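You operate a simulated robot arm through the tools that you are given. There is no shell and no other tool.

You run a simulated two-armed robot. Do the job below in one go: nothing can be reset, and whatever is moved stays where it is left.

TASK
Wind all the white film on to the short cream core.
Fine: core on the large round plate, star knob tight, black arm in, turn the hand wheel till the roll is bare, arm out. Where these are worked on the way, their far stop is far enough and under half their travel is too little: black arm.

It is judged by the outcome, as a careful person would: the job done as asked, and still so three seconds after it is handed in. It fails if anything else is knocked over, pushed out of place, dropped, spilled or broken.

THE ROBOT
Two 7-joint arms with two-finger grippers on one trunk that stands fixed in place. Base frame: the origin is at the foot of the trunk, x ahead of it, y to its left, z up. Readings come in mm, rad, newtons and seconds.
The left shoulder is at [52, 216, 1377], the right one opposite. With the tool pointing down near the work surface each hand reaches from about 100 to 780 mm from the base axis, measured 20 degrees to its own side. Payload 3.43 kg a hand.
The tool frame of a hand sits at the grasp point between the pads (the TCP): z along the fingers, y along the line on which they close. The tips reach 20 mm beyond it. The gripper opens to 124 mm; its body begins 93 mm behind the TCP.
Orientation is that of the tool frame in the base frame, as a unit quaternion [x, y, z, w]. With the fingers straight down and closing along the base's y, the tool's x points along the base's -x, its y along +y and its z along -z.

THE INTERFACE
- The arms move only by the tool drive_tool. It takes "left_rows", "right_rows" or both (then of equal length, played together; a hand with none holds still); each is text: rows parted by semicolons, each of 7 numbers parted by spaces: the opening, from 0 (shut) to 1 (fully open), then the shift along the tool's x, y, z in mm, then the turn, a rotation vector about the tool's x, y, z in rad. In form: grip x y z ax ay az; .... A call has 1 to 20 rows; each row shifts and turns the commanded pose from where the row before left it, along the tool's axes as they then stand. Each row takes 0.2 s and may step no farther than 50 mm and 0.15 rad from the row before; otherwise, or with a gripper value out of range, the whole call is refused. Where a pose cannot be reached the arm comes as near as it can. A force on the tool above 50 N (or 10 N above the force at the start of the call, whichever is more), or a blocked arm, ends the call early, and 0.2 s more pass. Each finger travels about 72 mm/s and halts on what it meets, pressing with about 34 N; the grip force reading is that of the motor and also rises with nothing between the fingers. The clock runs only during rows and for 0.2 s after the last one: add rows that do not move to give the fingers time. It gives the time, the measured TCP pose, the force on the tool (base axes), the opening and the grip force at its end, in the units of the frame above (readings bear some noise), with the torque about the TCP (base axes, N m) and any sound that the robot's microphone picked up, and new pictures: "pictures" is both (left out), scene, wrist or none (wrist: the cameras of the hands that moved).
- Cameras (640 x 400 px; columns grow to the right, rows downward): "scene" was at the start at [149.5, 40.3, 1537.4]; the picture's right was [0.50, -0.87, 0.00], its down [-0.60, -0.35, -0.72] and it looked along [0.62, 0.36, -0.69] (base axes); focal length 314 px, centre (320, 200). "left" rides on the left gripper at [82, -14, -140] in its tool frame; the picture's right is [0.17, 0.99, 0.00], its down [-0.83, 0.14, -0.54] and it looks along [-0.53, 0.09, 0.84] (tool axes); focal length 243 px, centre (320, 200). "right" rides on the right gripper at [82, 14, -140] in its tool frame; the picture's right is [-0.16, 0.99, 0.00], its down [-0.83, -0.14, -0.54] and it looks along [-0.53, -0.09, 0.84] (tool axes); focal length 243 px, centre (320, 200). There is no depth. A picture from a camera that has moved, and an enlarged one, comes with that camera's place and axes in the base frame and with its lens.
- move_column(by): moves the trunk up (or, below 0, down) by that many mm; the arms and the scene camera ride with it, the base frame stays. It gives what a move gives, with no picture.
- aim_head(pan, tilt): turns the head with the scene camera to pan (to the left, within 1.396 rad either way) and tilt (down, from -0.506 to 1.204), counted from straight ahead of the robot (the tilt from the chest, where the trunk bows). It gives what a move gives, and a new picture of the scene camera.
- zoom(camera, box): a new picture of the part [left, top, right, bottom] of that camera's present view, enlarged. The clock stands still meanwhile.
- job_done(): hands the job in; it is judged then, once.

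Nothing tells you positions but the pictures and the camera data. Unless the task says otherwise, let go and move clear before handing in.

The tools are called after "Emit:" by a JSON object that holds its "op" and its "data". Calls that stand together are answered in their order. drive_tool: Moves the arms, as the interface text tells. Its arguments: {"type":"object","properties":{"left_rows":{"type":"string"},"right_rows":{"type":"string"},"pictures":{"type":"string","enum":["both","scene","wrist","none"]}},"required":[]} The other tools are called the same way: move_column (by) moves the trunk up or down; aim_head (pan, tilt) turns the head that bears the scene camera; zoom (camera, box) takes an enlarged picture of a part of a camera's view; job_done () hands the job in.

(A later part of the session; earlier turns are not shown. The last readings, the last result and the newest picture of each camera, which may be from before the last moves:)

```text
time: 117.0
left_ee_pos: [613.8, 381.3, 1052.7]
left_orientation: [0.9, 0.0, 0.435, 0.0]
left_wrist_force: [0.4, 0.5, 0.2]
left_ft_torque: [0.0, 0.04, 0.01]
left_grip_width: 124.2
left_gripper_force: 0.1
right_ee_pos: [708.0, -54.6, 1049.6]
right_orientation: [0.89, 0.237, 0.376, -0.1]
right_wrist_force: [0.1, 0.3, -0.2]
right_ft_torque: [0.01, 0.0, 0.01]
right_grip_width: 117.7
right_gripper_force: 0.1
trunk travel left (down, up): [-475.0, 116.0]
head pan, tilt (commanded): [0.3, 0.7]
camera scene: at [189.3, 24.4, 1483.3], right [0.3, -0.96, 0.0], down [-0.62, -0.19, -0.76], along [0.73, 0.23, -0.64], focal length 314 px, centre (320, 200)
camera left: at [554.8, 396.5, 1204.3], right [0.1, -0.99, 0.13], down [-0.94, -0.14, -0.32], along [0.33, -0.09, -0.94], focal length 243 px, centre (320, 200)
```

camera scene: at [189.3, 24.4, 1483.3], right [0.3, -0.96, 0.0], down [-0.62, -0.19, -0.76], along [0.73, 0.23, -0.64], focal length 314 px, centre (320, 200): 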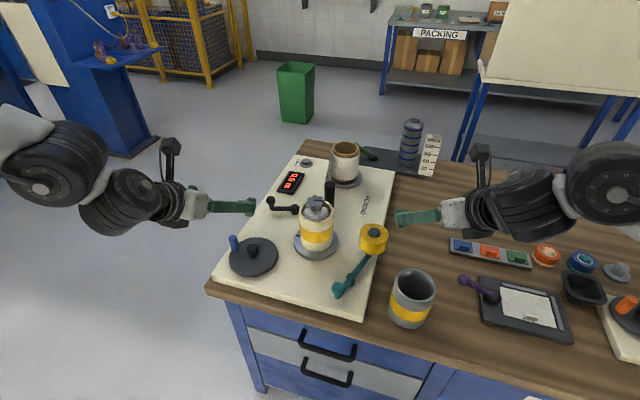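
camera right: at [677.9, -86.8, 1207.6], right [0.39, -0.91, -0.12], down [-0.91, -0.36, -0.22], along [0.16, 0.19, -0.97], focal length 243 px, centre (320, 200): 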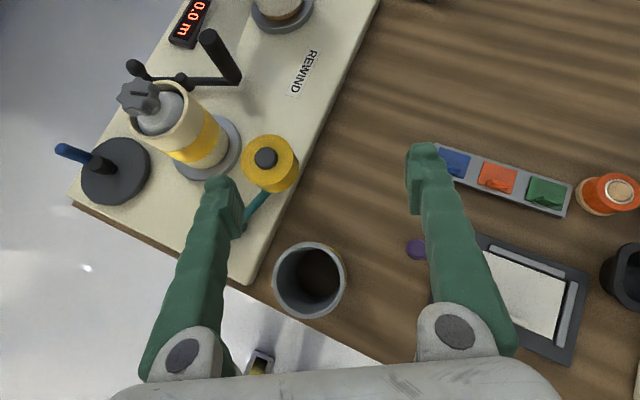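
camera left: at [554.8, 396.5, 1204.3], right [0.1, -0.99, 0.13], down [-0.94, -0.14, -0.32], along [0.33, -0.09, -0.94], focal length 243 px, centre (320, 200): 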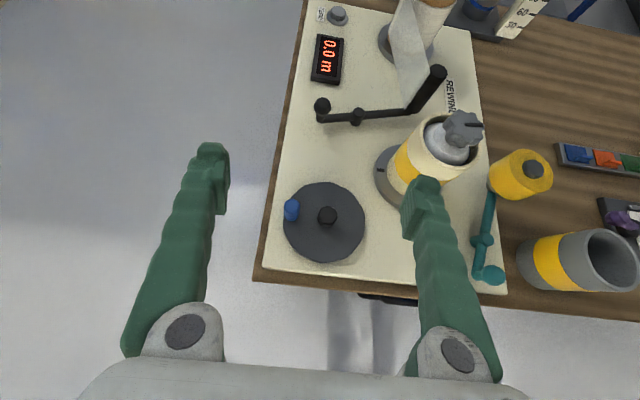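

Left hand is flipped with a clear top view; everything measures consistently. I'll move it behind the star knob, with a flatter tilt and slight inward yaw, ready to approach the knob from the robot's side.

Emit:
{"op": "drive_tool", "data": {"left_rows": "1 0.7 40.6 8.3 0 0 0; 1 0.7 40.6 8.3 0 0 0; 1 0.7 40.6 8.3 0 0 0; 1 0.7 40.6 8.3 0 0 0; 1 0.7 40.6 8.3 0 0 0; 1 0 0 0 0.0663 0.0868 -0.0359; 1 0 0 0 0.0663 0.0868 -0.0359; 1 0 0 0 0.0663 0.0868 -0.0359; 1 0 0 0 0.0663 0.0868 -0.0359; 0.75 0 0 0 0 0 0; 0.75 0 0 0 0 0 0", "right_rows": "0.95 0 30 0 0 0 0; 0.95 0 30 0 0 0 0; 0.95 0 30 0 0 0 0; 0.95 0 30 0 0 0 0; 0.95 0 0 0 0 0 0; 0.95 0 0 0 0 0 0; 0.95 0 0 0 0 0 0; 0.95 0 0 0 0 0 0; 0.95 0 0 0 0 0 0; 0.95 0 0 0 0 0 0; 0.95 0 0 0 0 0 0", "pictures": "both"}}

```text
time: 119.3
left_ee_pos: [692.3, 321.2, 1040.0]
left_orientation: [0.802, 0.122, 0.579, -0.087]
left_wrist_force: [-0.6, 0.3, 0.8]
left_ft_torque: [0.01, -0.01, -0.01]
left_grip_width: 93.0
left_gripper_force: 0.1
left hand out of reach, approached as far as the arm can: row 5, 6, 7, 8, 9
right_ee_pos: [766.2, -159.1, 1048.7]
right_orientation: [0.89, 0.238, 0.376, -0.1]
right_wrist_force: [1.5, 0.4, 0.3]
right_ft_torque: [0.0, 0.01, 0.0]
right_grip_width: 117.8
right_gripper_force: 0.1
trunk travel left (down, up): [-475.0, 116.0]
head pan, tilt (commanded): [0.3, 0.7]
camera scene: at [189.1, 24.4, 1483.3], right [0.3, -0.96, 0.0], down [-0.62, -0.19, -0.77], along [0.73, 0.23, -0.64], focal length 314 px, centre (320, 200)
camera right: at [735.3, -191.4, 1206.3], right [0.39, -0.91, -0.12], down [-0.91, -0.36, -0.22], along [0.16, 0.19, -0.97], focal length 243 px, centre (320, 200)
camera left: at [585.0, 302.9, 1162.1], right [0.34, -0.93, 0.16], down [-0.7, -0.36, -0.62], along [0.63, 0.1, -0.77], focal length 243 px, centre (320, 200)
```

scene: 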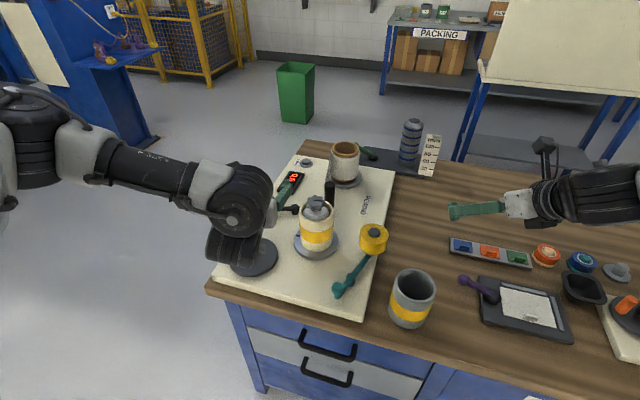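
right: 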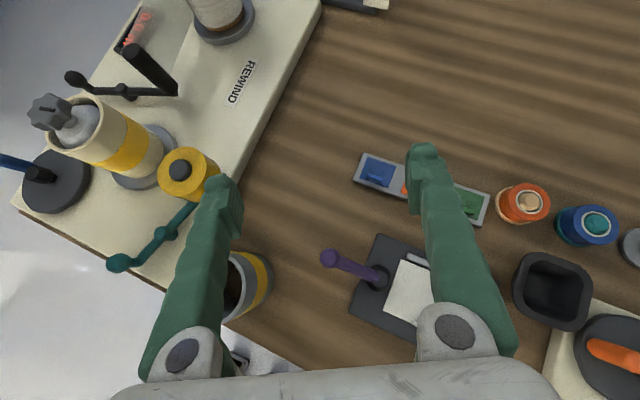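
left: 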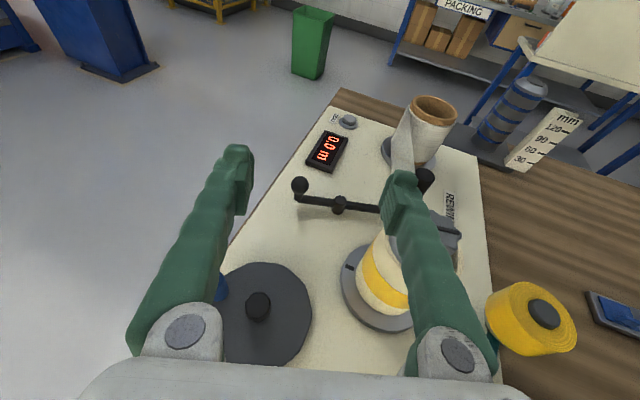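

The left wrist got too close to its own shoulder there, but over the knob it will be fine. I'll move directly above the knob and check alignment.

Emit:
{"op": "drive_tool", "data": {"left_rows": "0.75 1.6 31 5.1 0 0 0; 0.75 1.6 31 5.1 0 0 0; 0.75 1.6 31 5.1 0 0 0; 0.75 1.6 31 5.1 0 0 0; 0.75 0 0 0 0 0 0", "pictures": "both"}}

```text
time: 120.5
left_ee_pos: [721.9, 297.2, 1089.6]
left_orientation: [0.802, 0.12, 0.579, -0.085]
left_wrist_force: [-0.6, 0.3, 0.2]
left_ft_torque: [0.01, 0.01, -0.01]
left_grip_width: 92.9
left_gripper_force: 0.0
left hand out of reach, approached as far as the arm can: row 1, 2, 3, 4
right_ee_pos: [766.0, -158.1, 1047.5]
right_orientation: [0.89, 0.238, 0.376, -0.101]
right_wrist_force: [0.8, 0.1, -0.2]
right_ft_torque: [0.03, -0.02, 0.01]
right_grip_width: 117.5
right_gripper_force: 0.0
trunk travel left (down, up): [-475.0, 116.0]
head pan, tilt (commanded): [0.3, 0.7]
camera scene: at [189.4, 24.6, 1483.2], right [0.3, -0.96, 0.0], down [-0.62, -0.19, -0.76], along [0.73, 0.23, -0.64], focal length 314 px, centre (320, 200)
camera left: at [614.8, 280.0, 1212.4], right [0.34, -0.93, 0.16], down [-0.7, -0.36, -0.62], along [0.63, 0.1, -0.77], focal length 243 px, centre (320, 200)
```

scene: 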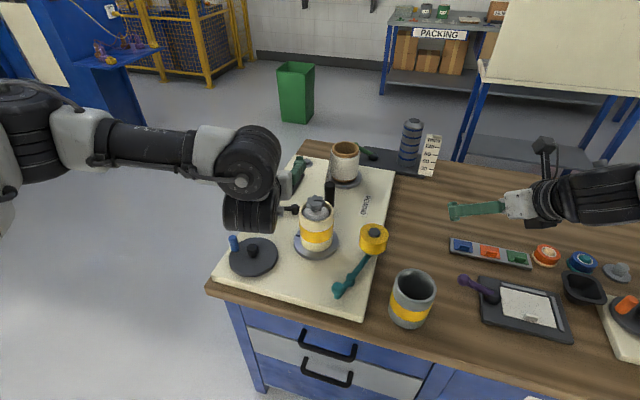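
left: 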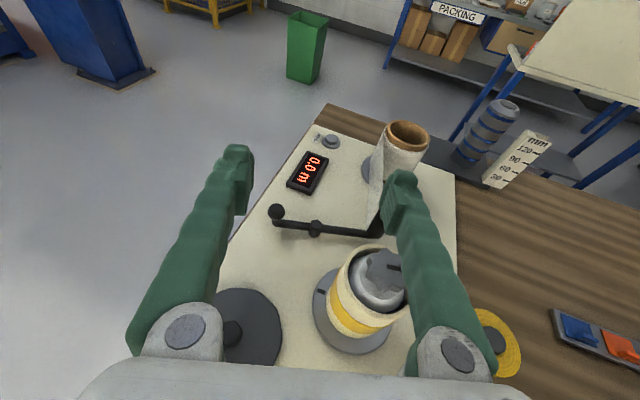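

Pointing the left hand outward was the wrong side; straight ahead to inward should be natural. I'll take the yaw back to zero and move over the knob.

Emit:
{"op": "drive_tool", "data": {"left_rows": "0.75 0 0 0 -0.095 0 0.0315; 0.75 0 0 0 -0.095 0 0.0315; 0.75 0 0 0 -0.095 0 0.0315; 0.75 -13 29.3 13.8 0 0 0; 0.75 -13 29.3 13.8 0 0 0; 0.75 -13 29.3 13.8 0 0 0; 0.75 0 0 0 0 0 0", "pictures": "both"}}

```text
time: 122.2
left_ee_pos: [748.3, 206.8, 1040.3]
left_orientation: [0.81, 0.001, 0.586, 0.0]
left_wrist_force: [0.5, -0.4, -0.1]
left_ft_torque: [-0.02, -0.02, -0.01]
left_grip_width: 93.0
left_gripper_force: 0.1
right_ee_pos: [764.3, -158.9, 1049.7]
right_orientation: [0.89, 0.237, 0.376, -0.101]
right_wrist_force: [-0.6, -0.4, 0.7]
right_ft_torque: [-0.01, 0.02, -0.02]
right_grip_width: 117.7
right_gripper_force: 0.1
trunk travel left (down, up): [-475.0, 116.0]
head pan, tilt (commanded): [0.3, 0.7]
camera scene: at [188.8, 23.5, 1483.4], right [0.3, -0.96, 0.0], down [-0.61, -0.19, -0.77], along [0.73, 0.23, -0.64], focal length 314 px, centre (320, 200)
camera left: at [640.9, 221.1, 1162.8], right [0.05, -0.99, 0.16], down [-0.77, -0.14, -0.62], along [0.63, -0.09, -0.77], focal length 243 px, centre (320, 200)
```

scene: 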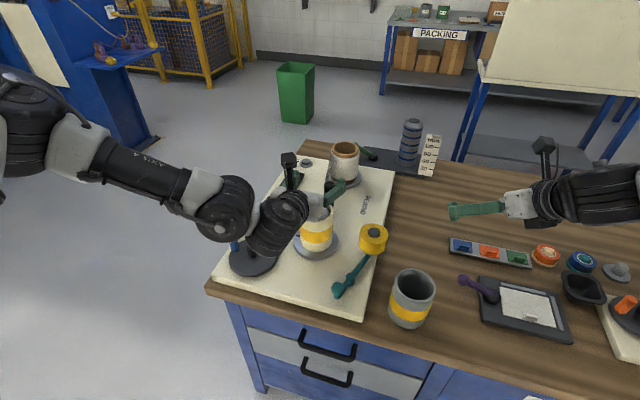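
left: 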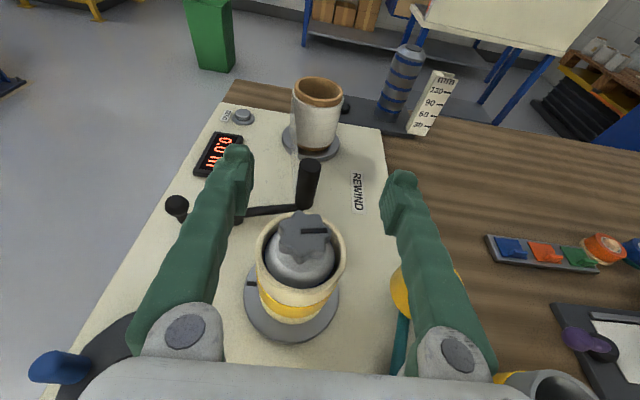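

The left hand is now over the knob with no limits in sight. Zooming to align before lowering.

Emit:
{"op": "zoom", "data": {"camera": "left", "box": [230, 180, 380, 300]}}

```text
3.33 times, centred on (305, 240) of left
camera zoom: at [640.9, 221.1, 1162.8], right [0.05, -0.99, 0.16], down [-0.77, -0.14, -0.62], along [0.63, -0.09, -0.77], focal length 809 px, centre (370, 67)
```

zoom: 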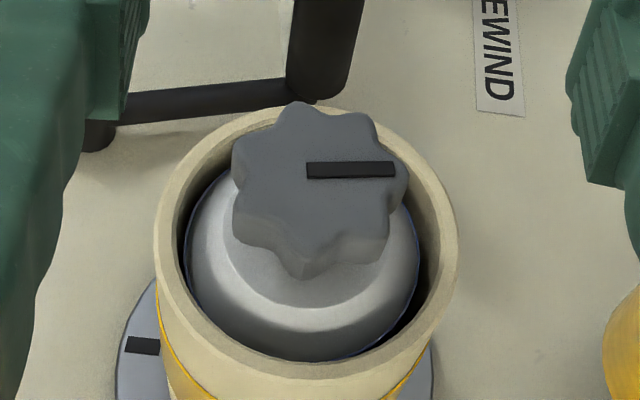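

Emit:
{"op": "drive_tool", "data": {"left_rows": "0.7 -18.8 -1.6 7 0 0 0; 0.7 -18.8 -1.6 7 0 0 0; 0.7 -18.8 -1.5 7 0 0 0; 0.7 0 0 0 0 0 0", "pictures": "both"}}

Emit:
{"op": "zoom", "data": {"camera": "left", "box": [200, 100, 420, 280]}}

Emit:
{"op": "zoom", "data": {"camera": "scene", "box": [230, 140, 390, 280]}}

```text
time: 123.2
left_ee_pos: [745.0, 228.2, 992.3]
left_orientation: [0.812, 0.0, 0.583, 0.001]
left_wrist_force: [-0.4, 0.7, -1.1]
left_ft_torque: [0.0, -0.01, 0.0]
left_grip_width: 86.7
left_gripper_force: 0.0
left hand out of reach, approached as far as the arm can: row 2, 3
right_ee_pos: [766.5, -159.4, 1048.5]
right_orientation: [0.89, 0.237, 0.375, -0.101]
right_wrist_force: [-0.4, -0.1, -0.4]
right_ft_torque: [-0.02, -0.02, 0.0]
right_grip_width: 117.7
right_gripper_force: 0.0
trunk travel left (down, up): [-475.0, 116.0]
head pan, tilt (commanded): [0.3, 0.7]
camera scene: at [189.4, 24.2, 1483.2], right [0.3, -0.96, 0.0], down [-0.62, -0.19, -0.76], along [0.73, 0.23, -0.64], focal length 314 px, centre (320, 200)
camera left: at [638.0, 241.8, 1115.4], right [0.05, -0.99, 0.16], down [-0.78, -0.14, -0.62], along [0.63, -0.09, -0.77], focal length 243 px, centre (320, 200)
```

scene: 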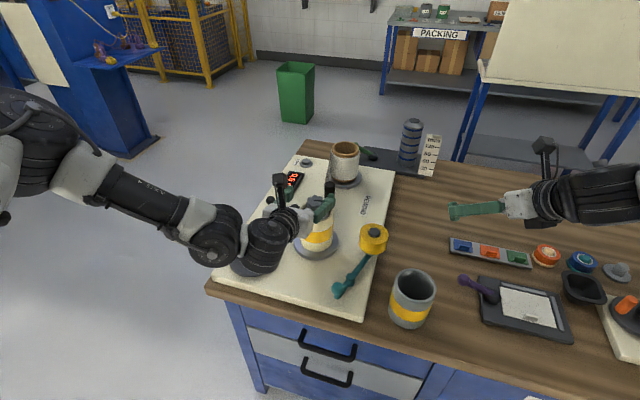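
left: 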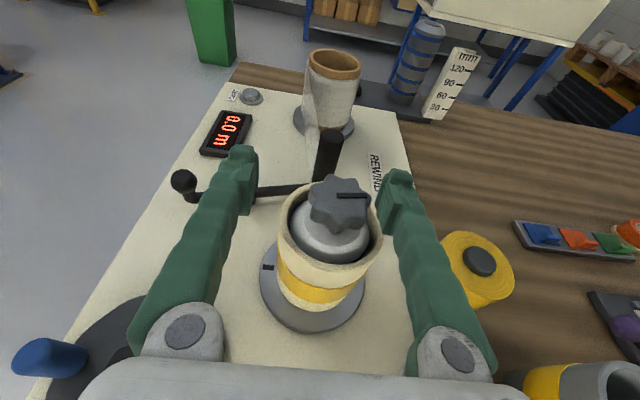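

```text
2.22 times, centred on (310, 190) of left
camera zoom: at [638.0, 241.8, 1115.4], right [0.05, -0.99, 0.16], down [-0.78, -0.14, -0.62], along [0.63, -0.09, -0.77], focal length 539 px, centre (342, 222)
```

zoom: 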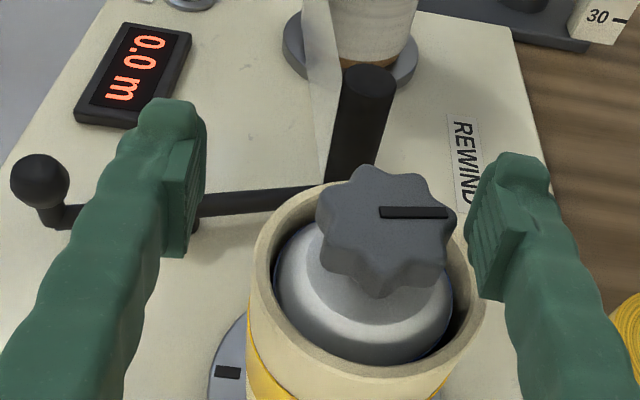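

```text
2.86 times, centred on (310, 210) of scene
camera zoom: at [189.4, 24.2, 1483.2], right [0.3, -0.96, 0.0], down [-0.62, -0.19, -0.76], along [0.73, 0.23, -0.64], focal length 898 px, centre (349, 171)
```

zoom: 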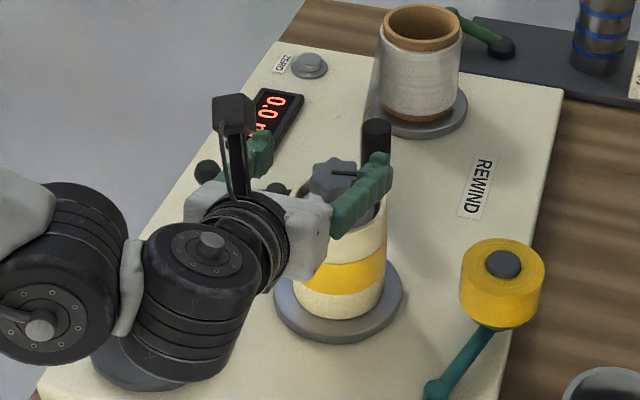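

The arm resists lowering with this yaw. I'll raise a little, yaw the hand inward (to the right) and tilt it a bit more downward, mirroring what worked on the other arm.

Emit:
{"op": "drive_tool", "data": {"left_rows": "0.75 19 0 -6.2 0 0 0; 0.75 19 8 -6.2 0 0 0; 0.75 0 10 0 0 0 0; 0.75 0 0 0 -0.1267 0 0.0417; 0.75 0 0 0 -0.1267 0 0.0417; 0.75 0 0 0 -0.1267 0 0.0417; 0.75 0 0 0 0 -0.125 0; 0.75 0 0 0 0 -0.125 0; 0.75 0 0 0 0 0 0", "pictures": "wrist"}}

```text
time: 125.2
left_ee_pos: [745.8, 208.6, 1033.0]
left_orientation: [0.86, -0.174, 0.47, 0.096]
left_wrist_force: [-0.4, 0.5, 0.0]
left_ft_torque: [0.0, -0.03, -0.02]
left_grip_width: 93.0
left_gripper_force: 0.1
right_ee_pos: [765.2, -157.9, 1048.3]
right_orientation: [0.89, 0.238, 0.375, -0.1]
right_wrist_force: [-0.8, 0.2, -0.4]
right_ft_torque: [-0.04, 0.01, 0.0]
right_grip_width: 117.6
right_gripper_force: 0.0
trunk travel left (down, up): [-475.0, 116.0]
head pan, tilt (commanded): [0.3, 0.7]
camera left: at [683.3, 251.1, 1178.0], right [-0.3, -0.94, 0.14], down [-0.89, 0.22, -0.41], along [0.35, -0.25, -0.9], focal length 243 px, centre (320, 200)
```

left: 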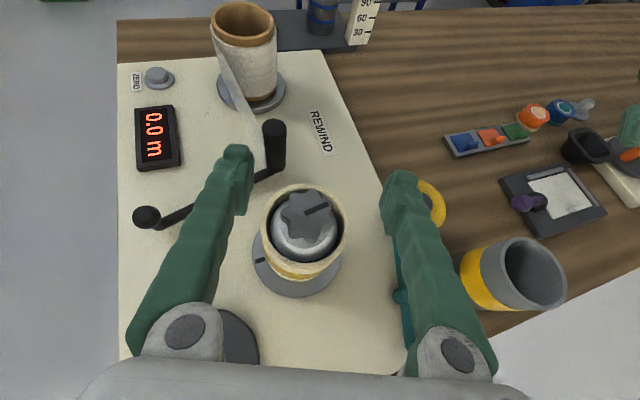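

Knob sits well between the fingers. Lowering now.

Emit:
{"op": "drive_tool", "data": {"left_rows": "0.7 -15.6 -1.6 10.9 0 0 0; 0.65 -15.6 -1.6 10.9 0 0 0; 0.65 -15 -1.6 10.5 0 0 0; 0.65 0 0 0 0 0 0", "pictures": "wrist"}}

Emit:
{"op": "zoom", "data": {"camera": "left", "box": [210, 100, 430, 280]}}

```text
time: 126.2
left_ee_pos: [749.2, 211.1, 977.3]
left_orientation: [0.86, -0.174, 0.471, 0.096]
left_wrist_force: [1.0, -1.0, -0.9]
left_ft_torque: [0.0, 0.0, 0.01]
left_grip_width: 80.3
left_gripper_force: 0.1
right_ee_pos: [765.3, -158.3, 1047.7]
right_orientation: [0.89, 0.238, 0.376, -0.101]
right_wrist_force: [-0.5, -1.0, -0.6]
right_ft_torque: [0.0, 0.03, 0.02]
right_grip_width: 117.9
right_gripper_force: 0.0
trunk travel left (down, up): [-475.0, 116.0]
head pan, tilt (commanded): [0.3, 0.7]
camera left: at [686.7, 252.9, 1122.7], right [-0.3, -0.94, 0.14], down [-0.89, 0.22, -0.41], along [0.35, -0.25, -0.9], focal length 243 px, centre (320, 200)
```

left: 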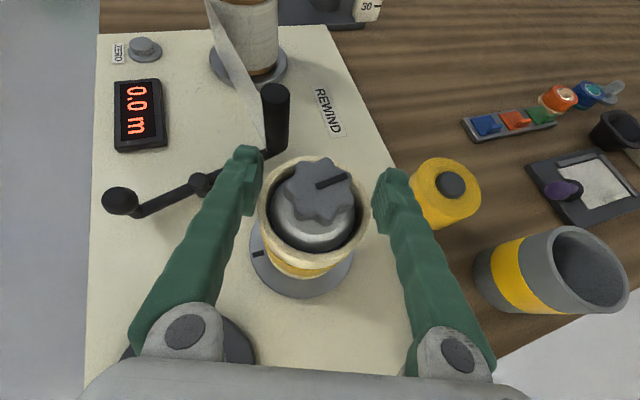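

```text
2.22 times, centred on (320, 190) of left
camera zoom: at [686.7, 252.9, 1122.7], right [-0.3, -0.94, 0.14], down [-0.89, 0.22, -0.41], along [0.35, -0.25, -0.9], focal length 539 px, centre (320, 222)
```

zoom: 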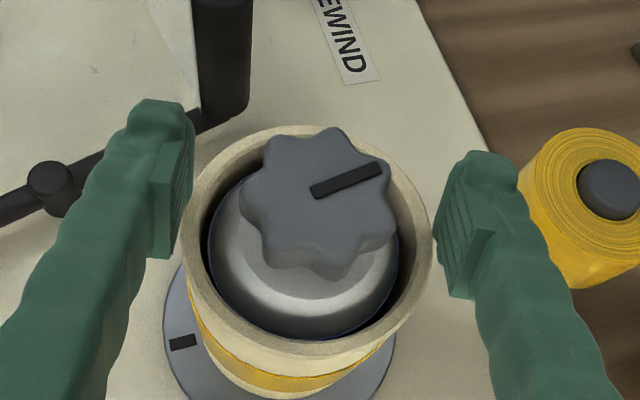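

Aligned on the knob. Closing on it.

Emit:
{"op": "drive_tool", "data": {"left_rows": "0.45 0 0 0 0 0 0; 0.3 0 0 0 0 0 0; 0.1 0 0 0 0 0 0; 0 0 0 0 0 0 0; 0 0 0 0 0 0 0", "pictures": "wrist"}}

Emit:
{"op": "zoom", "data": {"camera": "left", "box": [210, 100, 430, 280]}}

```text
time: 127.3
left_ee_pos: [749.5, 210.0, 977.2]
left_orientation: [0.86, -0.173, 0.47, 0.096]
left_wrist_force: [0.6, 0.1, -1.6]
left_ft_torque: [-0.08, 0.05, -0.01]
left_grip_width: 41.5
left_gripper_force: 45.0
right_ee_pos: [765.6, -158.5, 1048.6]
right_orientation: [0.89, 0.237, 0.376, -0.101]
right_wrist_force: [-0.2, 0.4, -0.8]
right_ft_torque: [-0.01, 0.01, 0.02]
right_grip_width: 118.0
right_gripper_force: 0.1
trunk travel left (down, up): [-475.0, 116.0]
head pan, tilt (commanded): [0.3, 0.7]
camera left: at [686.8, 253.0, 1122.6], right [-0.3, -0.94, 0.14], down [-0.89, 0.22, -0.41], along [0.35, -0.25, -0.9], focal length 243 px, centre (320, 200)
```

left: 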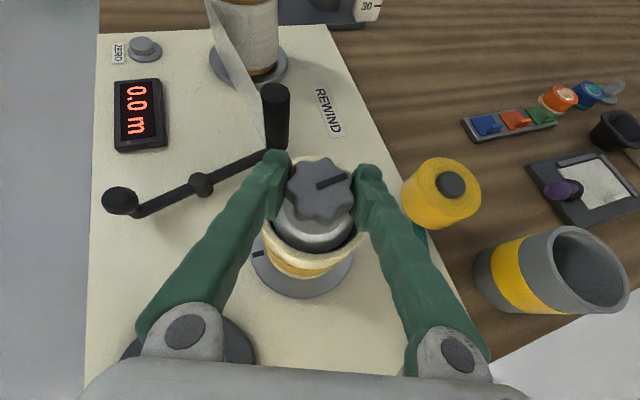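

```text
2.22 times, centred on (320, 190) of left
camera zoom: at [686.8, 253.0, 1122.6], right [-0.3, -0.94, 0.14], down [-0.89, 0.22, -0.41], along [0.35, -0.25, -0.9], focal length 539 px, centre (320, 222)
```

zoom: 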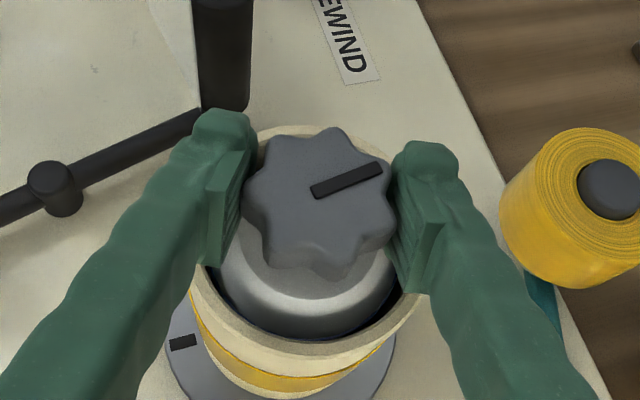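

Knob gripped. Turning it clockwise (seen from above) in small steps, watching torque and markers.

Emit:
{"op": "drive_tool", "data": {"left_rows": "0 0 0 0 -0.0842 0 0.054; 0 0 0 0 -0.0842 0 0.054; 0 0 0 0 -0.0842 0 0.054; 0 0 0 0 0 0 0", "pictures": "wrist"}}

Emit:
{"op": "zoom", "data": {"camera": "left", "box": [210, 100, 430, 280]}}

```text
time: 128.3
left_ee_pos: [749.7, 209.8, 977.1]
left_orientation: [0.823, -0.3, 0.452, 0.166]
left_wrist_force: [-0.3, 0.5, 0.5]
left_ft_torque: [-0.47, 0.14, -0.01]
left_grip_width: 41.8
left_gripper_force: 44.2
right_ee_pos: [765.6, -157.7, 1048.6]
right_orientation: [0.89, 0.237, 0.375, -0.101]
right_wrist_force: [0.1, 0.0, -0.1]
right_ft_torque: [0.01, 0.02, -0.01]
right_grip_width: 117.7
right_gripper_force: 0.1
trunk travel left (down, up): [-475.0, 116.0]
head pan, tilt (commanded): [0.3, 0.7]
camera left: at [701.8, 269.8, 1122.5], right [-0.57, -0.81, 0.14], down [-0.78, 0.47, -0.41], along [0.27, -0.34, -0.9], focal length 243 px, centre (320, 200)
```

left: 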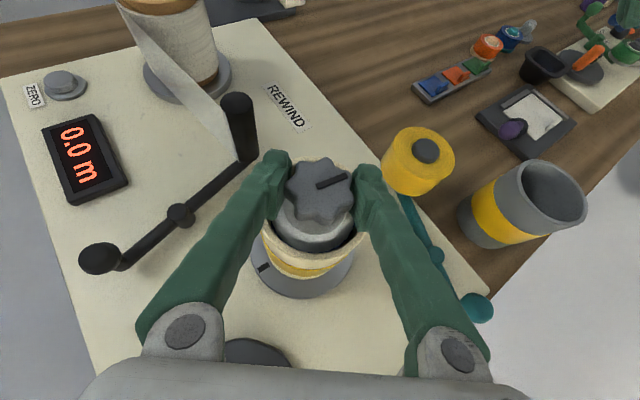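

```text
2.22 times, centred on (320, 190) of left
camera zoom: at [701.8, 269.8, 1122.5], right [-0.57, -0.81, 0.14], down [-0.78, 0.47, -0.41], along [0.27, -0.34, -0.9], focal length 539 px, centre (320, 222)
```

zoom: 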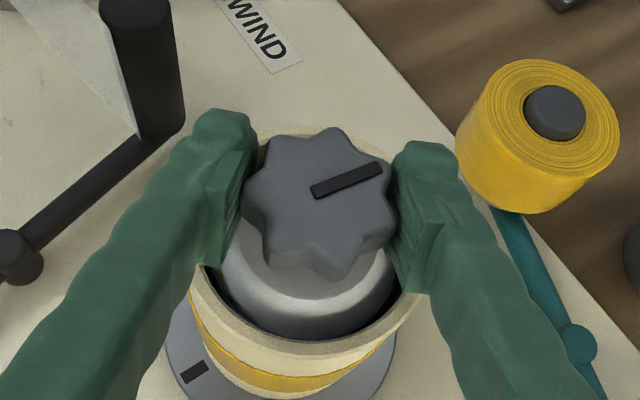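

The knob turns with the hand while the plate stays put. Continuing clockwise.

Emit:
{"op": "drive_tool", "data": {"left_rows": "0 0 0 0 -0.0844 0 0.0535; 0 0 0 0 -0.0844 0 0.0535; 0 0 0 0 -0.0844 0 0.0535; 0 0 0 0 -0.0844 0 0.0535; 0 0 0 0 0 0 0", "pictures": "wrist"}}

```text
time: 129.6
left_ee_pos: [748.9, 211.4, 977.7]
left_orientation: [0.748, -0.458, 0.41, 0.252]
left_wrist_force: [0.2, 1.8, 5.5]
left_ft_torque: [-0.24, 0.19, -0.01]
left_grip_width: 41.7
left_gripper_force: 44.9
right_ee_pos: [764.6, -158.7, 1050.1]
right_orientation: [0.89, 0.237, 0.375, -0.1]
right_wrist_force: [-0.6, 0.7, -0.5]
right_ft_torque: [-0.01, 0.0, -0.03]
right_grip_width: 117.9
right_gripper_force: 0.1
trunk travel left (down, up): [-475.0, 116.0]
head pan, tilt (commanded): [0.3, 0.7]
camera left: at [728.3, 284.1, 1122.4], right [-0.84, -0.53, 0.14], down [-0.53, 0.74, -0.41], along [0.11, -0.42, -0.9], focal length 243 px, centre (320, 200)
```

left: 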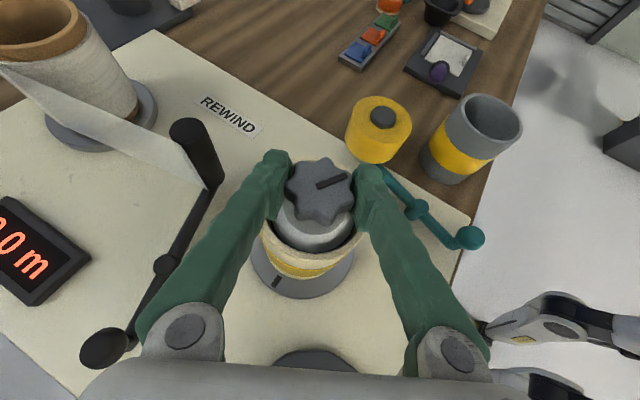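

About 0.7 rad so far with low torque. I'll open, swing back and regrip for another stroke.

Emit:
{"op": "drive_tool", "data": {"left_rows": "0.3 0 0 0 0 0 0; 0.6 0 0 0 0 0 0; 0.65 0 0 0 0 0 0; 0.65 0 0 0 0.101 0 -0.0642; 0.65 0 0 0 0.101 0 -0.0642; 0.65 0 0 0 0.101 0 -0.0642; 0.65 0 0 0 0.101 0 -0.0642; 0.65 0 0 0 0.101 0 -0.0642; 0.65 0 0 0 0.101 0 -0.0642; 0.65 0 0 0 0.101 0 -0.0642; 0.65 0 0 0 0 0 0", "pictures": "wrist"}}

```text
time: 131.9
left_ee_pos: [748.3, 211.8, 977.5]
left_orientation: [0.87, -0.114, 0.476, 0.063]
left_wrist_force: [0.0, -0.1, 0.6]
left_ft_torque: [0.04, 0.0, 0.01]
left_grip_width: 80.5
left_gripper_force: 0.2
right_ee_pos: [765.3, -158.8, 1048.7]
right_orientation: [0.891, 0.237, 0.375, -0.1]
right_wrist_force: [-0.6, -0.4, 0.0]
right_ft_torque: [0.02, -0.04, -0.02]
right_grip_width: 117.7
right_gripper_force: 0.1
trunk travel left (down, up): [-475.0, 116.0]
head pan, tilt (commanded): [0.3, 0.7]
camera left: at [681.9, 244.0, 1122.3], right [-0.17, -0.98, 0.14], down [-0.91, 0.1, -0.41], along [0.39, -0.2, -0.9], focal length 243 px, centre (320, 200)
```

left: 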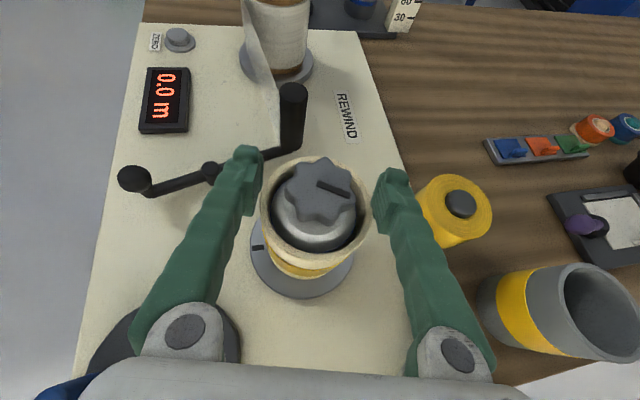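

Regripping and turning again.

Emit:
{"op": "drive_tool", "data": {"left_rows": "0.3 0 0 0 0 0 0; 0 0 0 0 0 0 0; 0 0 0 0 0 0 0; 0 0 0 0 0 0 0; 0 0 0 0 -0.0884 0 0.0567; 0 0 0 0 -0.0884 0 0.0567; 0 0 0 0 -0.0884 0 0.0567; 0 0 0 0 -0.0884 0 0.0567; 0 0 0 0 0 0 0", "pictures": "none"}}

Emit:
{"op": "drive_tool", "data": {"left_rows": "0 0 0 0 -0.0884 0 0.0567; 0 0 0 0 -0.0884 0 0.0567; 0 0 0 0 -0.0884 0 0.0567; 0 0 0 0 -0.0884 0 0.0567; 0 0 0 0 0 0 0", "pictures": "wrist"}}

```text
time: 133.9
left_ee_pos: [748.5, 210.7, 976.4]
left_orientation: [0.826, -0.294, 0.453, 0.161]
left_wrist_force: [0.8, -1.9, -0.4]
left_ft_torque: [-0.33, -0.06, 0.01]
left_grip_width: 41.0
left_gripper_force: 45.3
right_ee_pos: [766.7, -158.6, 1048.4]
right_orientation: [0.89, 0.238, 0.375, -0.101]
right_wrist_force: [0.9, -0.9, -0.5]
right_ft_torque: [-0.02, 0.0, -0.02]
right_grip_width: 118.0
right_gripper_force: 0.0
trunk travel left (down, up): [-475.0, 116.0]
head pan, tilt (commanded): [0.3, 0.7]
```

```text
time: 135.2
left_ee_pos: [750.2, 210.4, 977.6]
left_orientation: [0.747, -0.46, 0.41, 0.251]
left_wrist_force: [-0.5, -2.8, 1.7]
left_ft_torque: [-0.1, 0.11, 0.01]
left_grip_width: 41.0
left_gripper_force: 45.0
right_ee_pos: [766.4, -157.9, 1047.9]
right_orientation: [0.89, 0.238, 0.375, -0.101]
right_wrist_force: [-0.2, -0.6, 0.1]
right_ft_torque: [0.01, 0.01, 0.02]
right_grip_width: 117.7
right_gripper_force: 0.1
trunk travel left (down, up): [-475.0, 116.0]
head pan, tilt (commanded): [0.3, 0.7]
camera left: at [728.5, 283.3, 1122.4], right [-0.84, -0.53, 0.14], down [-0.53, 0.74, -0.41], along [0.11, -0.42, -0.9], focal length 243 px, centre (320, 200)
```

left: 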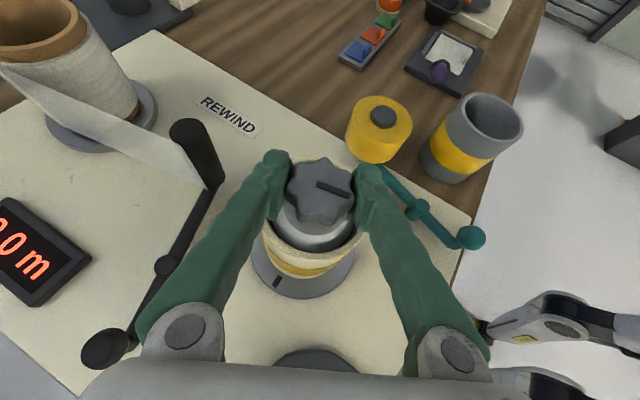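

Still light. I'll run the next stroke as one sequence: open, swing back, regrip, turn.

Emit:
{"op": "drive_tool", "data": {"left_rows": "0.4 0 0 0 0 0 0; 0.65 0 0 0 0 0 0; 0.65 0 0 0 0 0 0; 0.65 0 0 0 0.101 0 -0.0642; 0.65 0 0 0 0.101 0 -0.0642; 0.65 0 0 0 0.101 0 -0.0642; 0.65 0 0 0 0.101 0 -0.0642; 0.65 0 0 0 0.101 0 -0.0642; 0.65 0 0 0 0.101 0 -0.0642; 0.65 0 0 0 0.101 0 -0.0642; 0.3 0 0 0 0 0 0; 0 0 0 0 0 0 0; 0 0 0 0 0 0 0; 0 0 0 0 0 0 0; 0 0 0 0 -0.1178 0 0.0756; 0 0 0 0 -0.1178 0 0.0756; 0 0 0 0 -0.1178 0 0.0756; 0 0 0 0 -0.1178 0 0.0756; 0 0 0 0 -0.1178 0 0.0756; 0 0 0 0 -0.1178 0 0.0756", "pictures": "wrist"}}

```text
time: 139.3
left_ee_pos: [749.9, 211.2, 976.7]
left_orientation: [0.747, -0.46, 0.409, 0.25]
left_wrist_force: [4.4, -3.1, -3.2]
left_ft_torque: [-0.72, 0.04, 0.04]
left_grip_width: 41.2
left_gripper_force: 45.1
right_ee_pos: [766.0, -158.1, 1047.8]
right_orientation: [0.891, 0.237, 0.375, -0.101]
right_wrist_force: [0.7, 0.2, -0.1]
right_ft_torque: [-0.04, 0.02, 0.01]
right_grip_width: 117.6
right_gripper_force: 0.1
trunk travel left (down, up): [-475.0, 116.0]
head pan, tilt (commanded): [0.3, 0.7]
camera left: at [728.3, 283.2, 1122.4], right [-0.84, -0.52, 0.14], down [-0.53, 0.74, -0.41], along [0.11, -0.41, -0.9], focal length 243 px, centre (320, 200)
```

left: 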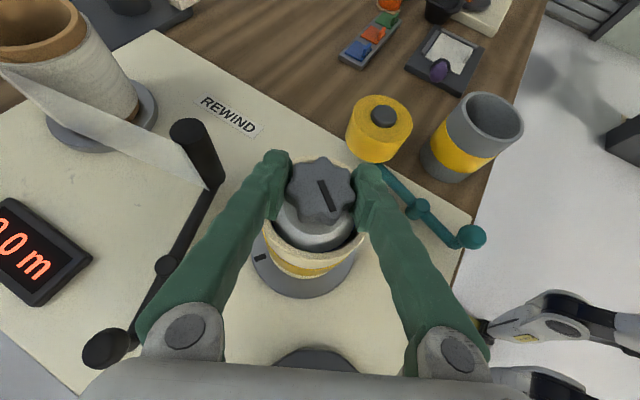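

The plate's mark has started to move with the knob, so the knob seems to have reached its stop after about a quarter turn. I'll zoom in to check the relative angle of knob line and plate mark.

Emit:
{"op": "zoom", "data": {"camera": "left", "box": [230, 140, 390, 310]}}

Emit:
{"op": "zoom", "data": {"camera": "scene", "box": [200, 140, 400, 300]}}

```text
2.35 times, centred on (310, 225) of left
camera zoom: at [728.3, 283.2, 1122.4], right [-0.84, -0.52, 0.14], down [-0.53, 0.74, -0.41], along [0.11, -0.41, -0.9], focal length 571 px, centre (344, 141)
```

zoom: 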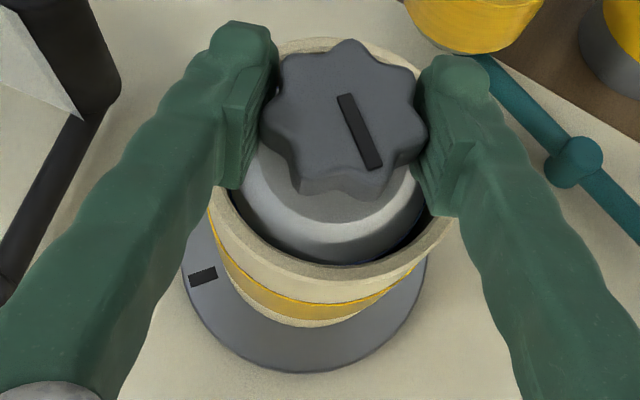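

```text
2.50 times, centred on (300, 220) of scene
camera zoom: at [190.2, 24.1, 1483.1], right [0.3, -0.96, 0.0], down [-0.62, -0.19, -0.76], along [0.73, 0.23, -0.64], focal length 785 px, centre (370, 150)
```

zoom: 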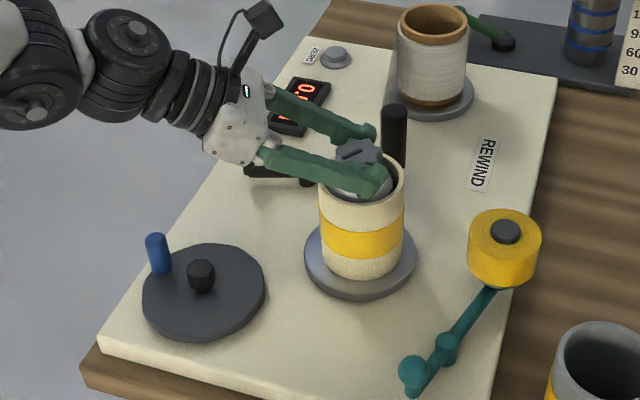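

The knob has turned about 90° relative to the plate and now turns the plate with it, so it is at its stop: tight. I'll release it and rise, then lower the trunk a bit for reach to the black arm's ball handle at about (830, 377, 879).

Emit:
{"op": "drive_tool", "data": {"left_rows": "0.4 0 0 0 0 0 0; 0.65 0 0 0 0 0 0; 0.65 0 0 0 0 0 0; 0.65 25.2 0 -16.2 0 0 0; 0.65 33.6 0 -21.6 0 0 0; 0.65 33.6 0 -21.6 0 0 0; 0.65 0 0 0 0.101 0 -0.0642; 0.65 0 0 0 0.101 0 -0.0642; 0.65 0 0 0 0.101 0 -0.0642; 0.65 0 0 0 0.101 0 -0.0642; 0.65 0 0 0 0.101 0 -0.0642; 0.65 0 0 0 0.101 0 -0.0642; 0.65 0 0 0 0.101 0 -0.0642; 0.65 0 0 0 0 0 0", "pictures": "both"}}

```text
time: 142.3
left_ee_pos: [749.7, 211.5, 1086.9]
left_orientation: [0.868, -0.116, 0.479, 0.06]
left_wrist_force: [0.7, -0.1, -0.7]
left_ft_torque: [-0.02, 0.0, 0.01]
left_grip_width: 80.6
left_gripper_force: 0.1
right_ee_pos: [764.0, -158.8, 1048.6]
right_orientation: [0.891, 0.238, 0.374, -0.1]
right_wrist_force: [-0.3, 0.6, 0.2]
right_ft_torque: [-0.01, -0.01, 0.01]
right_grip_width: 117.8
right_gripper_force: 0.1
trunk travel left (down, up): [-475.0, 116.0]
head pan, tilt (commanded): [0.3, 0.7]
camera scene: at [189.1, 24.7, 1483.3], right [0.3, -0.96, 0.0], down [-0.62, -0.19, -0.76], along [0.73, 0.23, -0.64], focal length 314 px, centre (320, 200)
camera left: at [680.8, 244.1, 1231.9], right [-0.17, -0.98, 0.13], down [-0.91, 0.1, -0.41], along [0.39, -0.19, -0.9], focal length 243 px, centre (320, 200)
```

scene: 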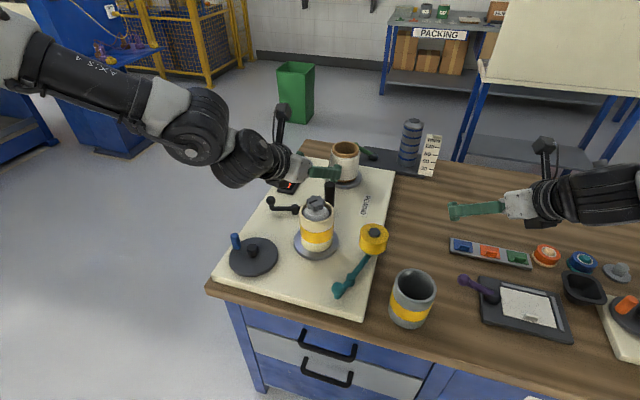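
left: 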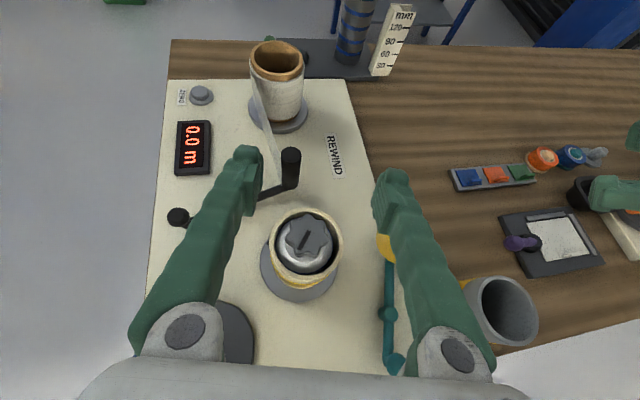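

Now shifting the left hand over toward the ball handle, staying high, before lowering the trunk.

Emit:
{"op": "drive_tool", "data": {"left_rows": "0.5 -0.8 -42.5 -0.7 0 0 0; 0.5 -0.8 -42.5 -0.7 0 0 0; 0.5 -0.8 -42.5 -0.7 0 0 0; 0.5 -0.8 -42.5 -0.7 0 0 0; 0.5 0 0 0 0.1055 0 -0.0668; 0.5 0 0 0 0.1055 0 -0.0668; 0.5 0 0 0 0 0 0", "pictures": "none"}}

Emit:
{"op": "move_column", "data": {"by": -80}}

Emit:
{"op": "zoom", "data": {"camera": "left", "box": [0, 0, 640, 400]}}

```text
time: 143.9
left_ee_pos: [789.2, 376.6, 1085.4]
left_orientation: [0.876, -0.007, 0.481, 0.001]
left_wrist_force: [-0.8, 0.2, -0.7]
left_ft_torque: [-0.02, 0.01, 0.02]
left_grip_width: 61.8
left_gripper_force: 0.1
right_ee_pos: [764.6, -157.0, 1049.3]
right_orientation: [0.891, 0.237, 0.375, -0.1]
right_wrist_force: [0.3, -0.1, -0.4]
right_ft_torque: [-0.02, -0.03, -0.01]
right_grip_width: 117.9
right_gripper_force: 0.0
trunk travel left (down, up): [-475.0, 116.0]
head pan, tilt (commanded): [0.3, 0.7]
```

```text
time: 145.1
left_ee_pos: [789.7, 375.6, 1008.2]
left_orientation: [0.876, -0.007, 0.482, 0.0]
left_wrist_force: [0.8, -0.5, 1.6]
left_ft_torque: [0.0, 0.02, 0.0]
left_grip_width: 62.2
left_gripper_force: 0.1
right_ee_pos: [766.1, -158.8, 969.1]
right_orientation: [0.89, 0.238, 0.376, -0.1]
right_wrist_force: [-0.3, -0.4, 1.0]
right_ft_torque: [0.03, 0.04, 0.02]
right_grip_width: 117.9
right_gripper_force: 0.1
trunk travel left (down, up): [-395.0, 196.0]
head pan, tilt (commanded): [0.3, 0.7]
```

```text
1.00 times, centred on (320, 200) of left (not enlarged: the box is as wide or as high as the picture)
camera zoom: at [715.1, 390.6, 1152.3], right [0.07, -0.99, 0.13], down [-0.9, -0.12, -0.41], along [0.43, -0.09, -0.9], focal length 243 px, centre (320, 200)
```

zoom: 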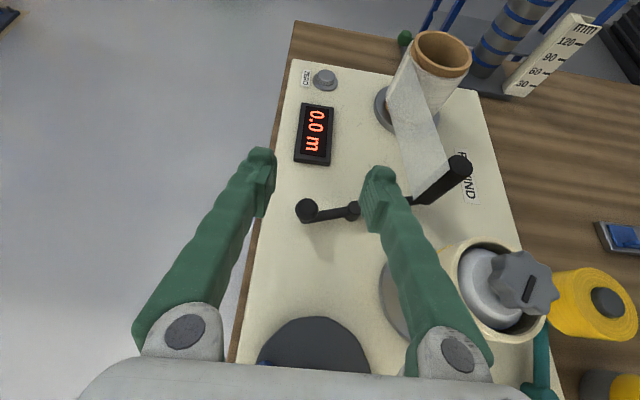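

Emit:
{"op": "zoom", "data": {"camera": "left", "box": [250, 150, 390, 260]}}

Emit:
{"op": "aim_head", "data": {"pan": 0.4, "tilt": 0.6}}

Emit:
{"op": "zoom", "data": {"camera": "scene", "box": [220, 130, 400, 290]}}

```text
3.64 times, centred on (320, 205) of left
camera zoom: at [715.1, 390.6, 1152.3], right [0.07, -0.99, 0.13], down [-0.9, -0.12, -0.41], along [0.43, -0.09, -0.9], focal length 882 px, centre (320, 182)
```

zoom: 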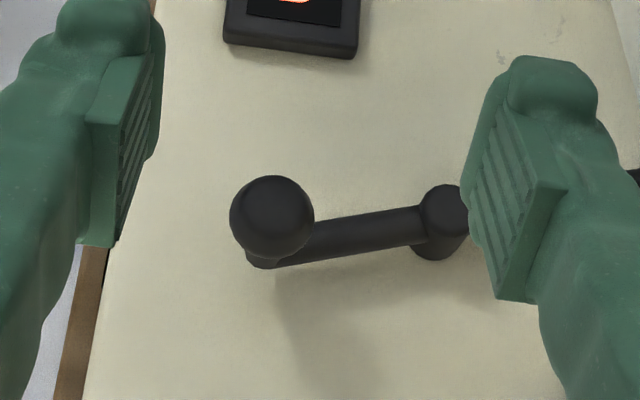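

```text
time: 145.8
left_ee_pos: [789.6, 375.9, 1005.9]
left_orientation: [0.876, -0.008, 0.481, 0.001]
left_wrist_force: [0.4, -0.7, -0.1]
left_ft_torque: [0.0, -0.02, 0.01]
left_grip_width: 62.0
left_gripper_force: 0.0
right_ee_pos: [765.5, -158.5, 968.8]
right_orientation: [0.89, 0.238, 0.375, -0.1]
right_wrist_force: [-0.4, -0.2, -0.6]
right_ft_torque: [0.02, 0.02, 0.01]
right_grip_width: 117.8
right_gripper_force: 0.0
trunk travel left (down, up): [-395.0, 196.0]
head pan, tilt (commanded): [0.4, 0.6]
camera scene: at [215.7, 33.6, 1406.2], right [0.39, -0.92, 0.0], down [-0.52, -0.22, -0.82], along [0.76, 0.32, -0.57], focal length 314 px, centre (320, 200)
```

scene: 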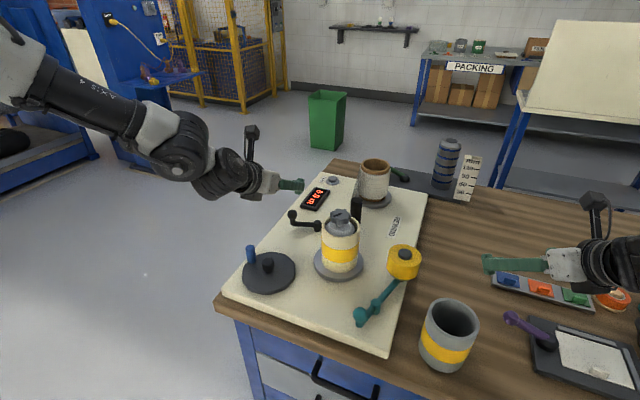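

```text
2.50 times, centred on (310, 210) of scene
camera zoom: at [215.7, 33.6, 1406.2], right [0.39, -0.92, 0.0], down [-0.52, -0.22, -0.82], along [0.76, 0.32, -0.57], focal length 785 px, centre (345, 175)
```

zoom: 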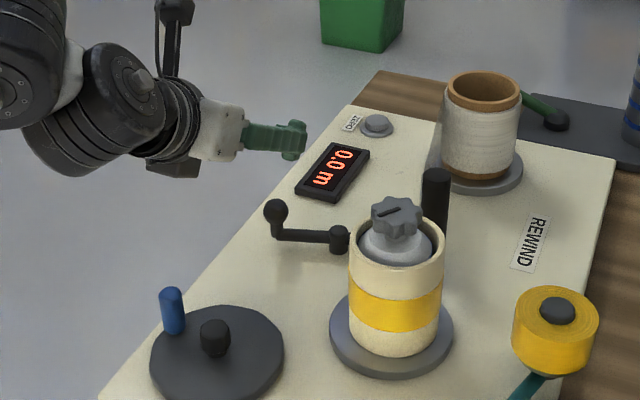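

The ball handle (≈28 mm) is at (832, 379, 874). Lowering the open fingers around it.

Emit:
{"op": "drive_tool", "data": {"left_rows": "0.5 -20.6 -0.7 25.4 0 0 0; 0.5 -20.6 -0.7 25.4 0 0 0; 0.5 -20.6 -0.7 25.4 0 0 0; 0.5 -19 -0.6 24 0 0 0; 0.5 0 0 0 0 0 0", "pictures": "wrist"}}

Emit:
{"op": "zoom", "data": {"camera": "left", "box": [230, 120, 410, 270]}}

Emit:
{"op": "zoom", "data": {"camera": "scene", "box": [220, 130, 400, 290]}}

```text
time: 147.0
left_ee_pos: [830.2, 380.3, 885.3]
left_orientation: [0.876, -0.008, 0.482, 0.001]
left_wrist_force: [-0.7, -0.3, 0.8]
left_ft_torque: [0.01, 0.0, -0.02]
left_grip_width: 62.0
left_gripper_force: 0.1
right_ee_pos: [765.0, -157.4, 969.6]
right_orientation: [0.89, 0.238, 0.376, -0.101]
right_wrist_force: [-0.5, 0.4, -0.3]
right_ft_torque: [0.01, -0.01, 0.0]
right_grip_width: 117.7
right_gripper_force: 0.0
trunk travel left (down, up): [-395.0, 196.0]
head pan, tilt (commanded): [0.4, 0.6]
camera left: at [755.4, 393.9, 1030.7], right [0.07, -0.99, 0.13], down [-0.9, -0.12, -0.41], along [0.43, -0.09, -0.9], focal length 243 px, centre (320, 200)
```

left: 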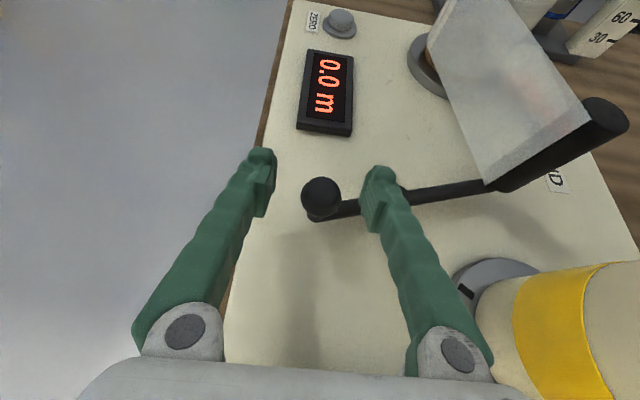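

```text
2.67 times, centred on (320, 195) of left
camera zoom: at [755.4, 393.9, 1030.7], right [0.07, -0.99, 0.13], down [-0.9, -0.12, -0.41], along [0.43, -0.09, -0.9], focal length 647 px, centre (320, 213)
```

zoom: 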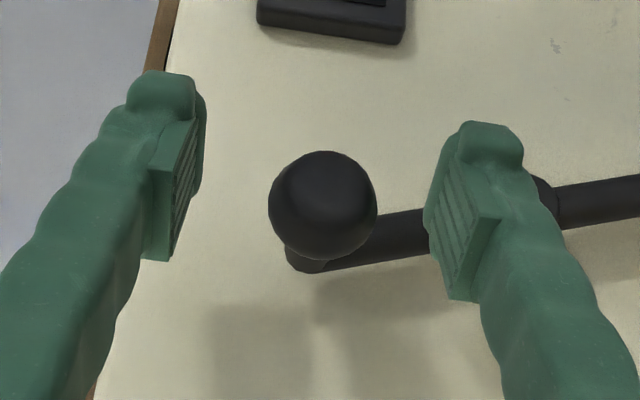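

```text
2.50 times, centred on (310, 210) of scene
camera zoom: at [215.0, 33.1, 1406.4], right [0.39, -0.92, 0.0], down [-0.52, -0.22, -0.83], along [0.76, 0.32, -0.56], focal length 785 px, centre (345, 175)
```

zoom: 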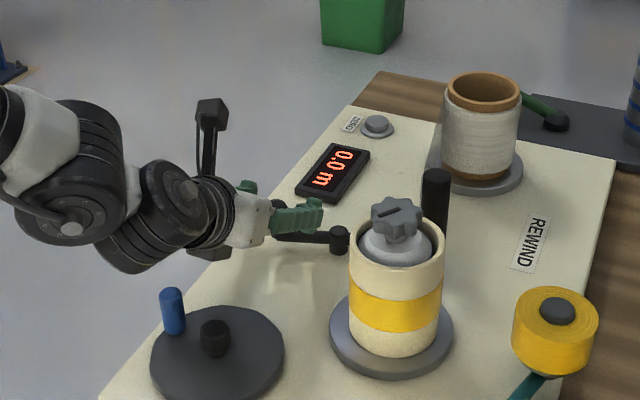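

The ball is centred between the fingers. Closing on it.

Emit:
{"op": "drive_tool", "data": {"left_rows": "0.3 0 0 0 0 0 0; 0.1 0 0 0 0 0 0; 0 0 0 0 0 0 0; 0 0 0 0 0 0 0", "pictures": "wrist"}}

```text
time: 148.0
left_ee_pos: [830.7, 376.9, 884.0]
left_orientation: [0.876, -0.008, 0.482, 0.001]
left_wrist_force: [4.1, -10.8, -4.8]
left_ft_torque: [-0.15, -0.1, -0.03]
left_grip_width: 23.9
left_gripper_force: 45.0
right_ee_pos: [767.7, -158.1, 967.3]
right_orientation: [0.891, 0.237, 0.375, -0.1]
right_wrist_force: [-0.5, -0.7, -0.1]
right_ft_torque: [-0.01, -0.01, 0.01]
right_grip_width: 117.8
right_gripper_force: 0.1
trunk travel left (down, up): [-395.0, 196.0]
head pan, tilt (commanded): [0.4, 0.6]
camera left: at [756.6, 392.5, 1029.5], right [0.07, -0.99, 0.14], down [-0.9, -0.12, -0.41], along [0.42, -0.09, -0.9], focal length 243 px, centre (320, 200)
```

left: 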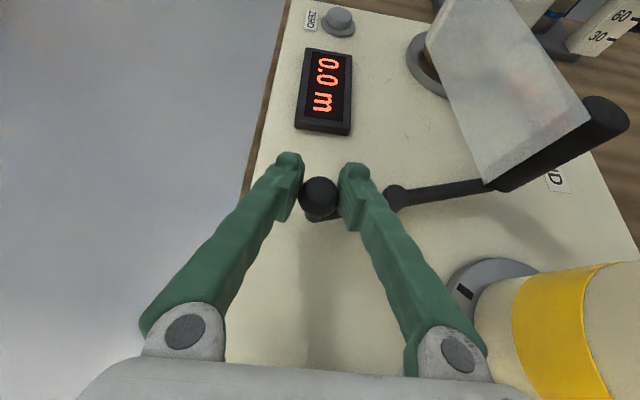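

Ball gripped. Swinging the black arm in along its arc about the pivot (851, 312), first half.

Emit:
{"op": "drive_tool", "data": {"left_rows": "0 6.2 -2.6 9.8 0 0 0; 0 6.4 -0.5 10 0 0 0; 0 6.3 1.5 9.9 0 0 0; 0 0 0 0 0 0 0", "pictures": "both"}}

```text
time: 149.0
left_ee_pos: [865.7, 379.7, 883.8]
left_orientation: [0.877, -0.009, 0.481, 0.001]
left_wrist_force: [-7.4, -10.7, -8.7]
left_ft_torque: [0.01, 0.26, -0.35]
left_grip_width: 21.0
left_gripper_force: 45.1
right_ee_pos: [766.5, -158.3, 968.3]
right_orientation: [0.89, 0.237, 0.375, -0.1]
right_wrist_force: [0.3, 0.2, 0.3]
right_ft_torque: [0.0, 0.02, -0.01]
right_grip_width: 117.8
right_gripper_force: 0.1
trunk travel left (down, up): [-395.0, 196.0]
head pan, tilt (commanded): [0.4, 0.6]
camera scene: at [216.1, 32.9, 1406.1], right [0.39, -0.92, 0.0], down [-0.52, -0.22, -0.83], along [0.76, 0.32, -0.56], focal length 314 px, centre (320, 200)
camera left: at [792.0, 394.6, 1028.9], right [0.07, -0.99, 0.13], down [-0.9, -0.12, -0.41], along [0.42, -0.09, -0.9], focal length 243 px, centre (320, 200)
```

scene: 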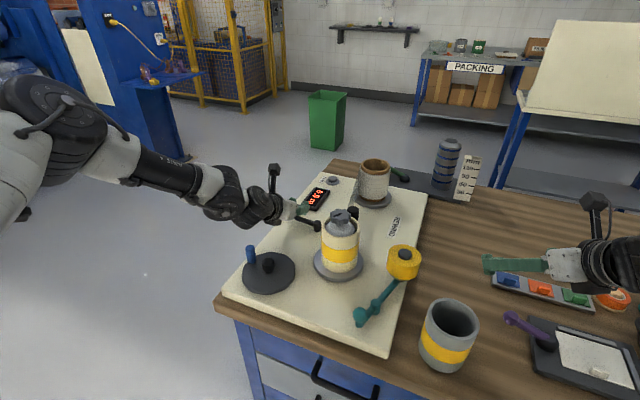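
left: 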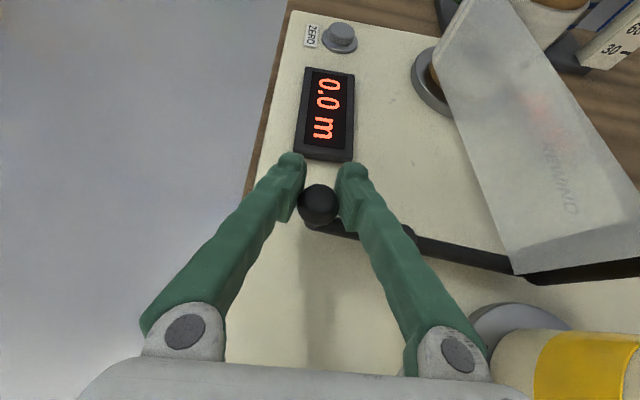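

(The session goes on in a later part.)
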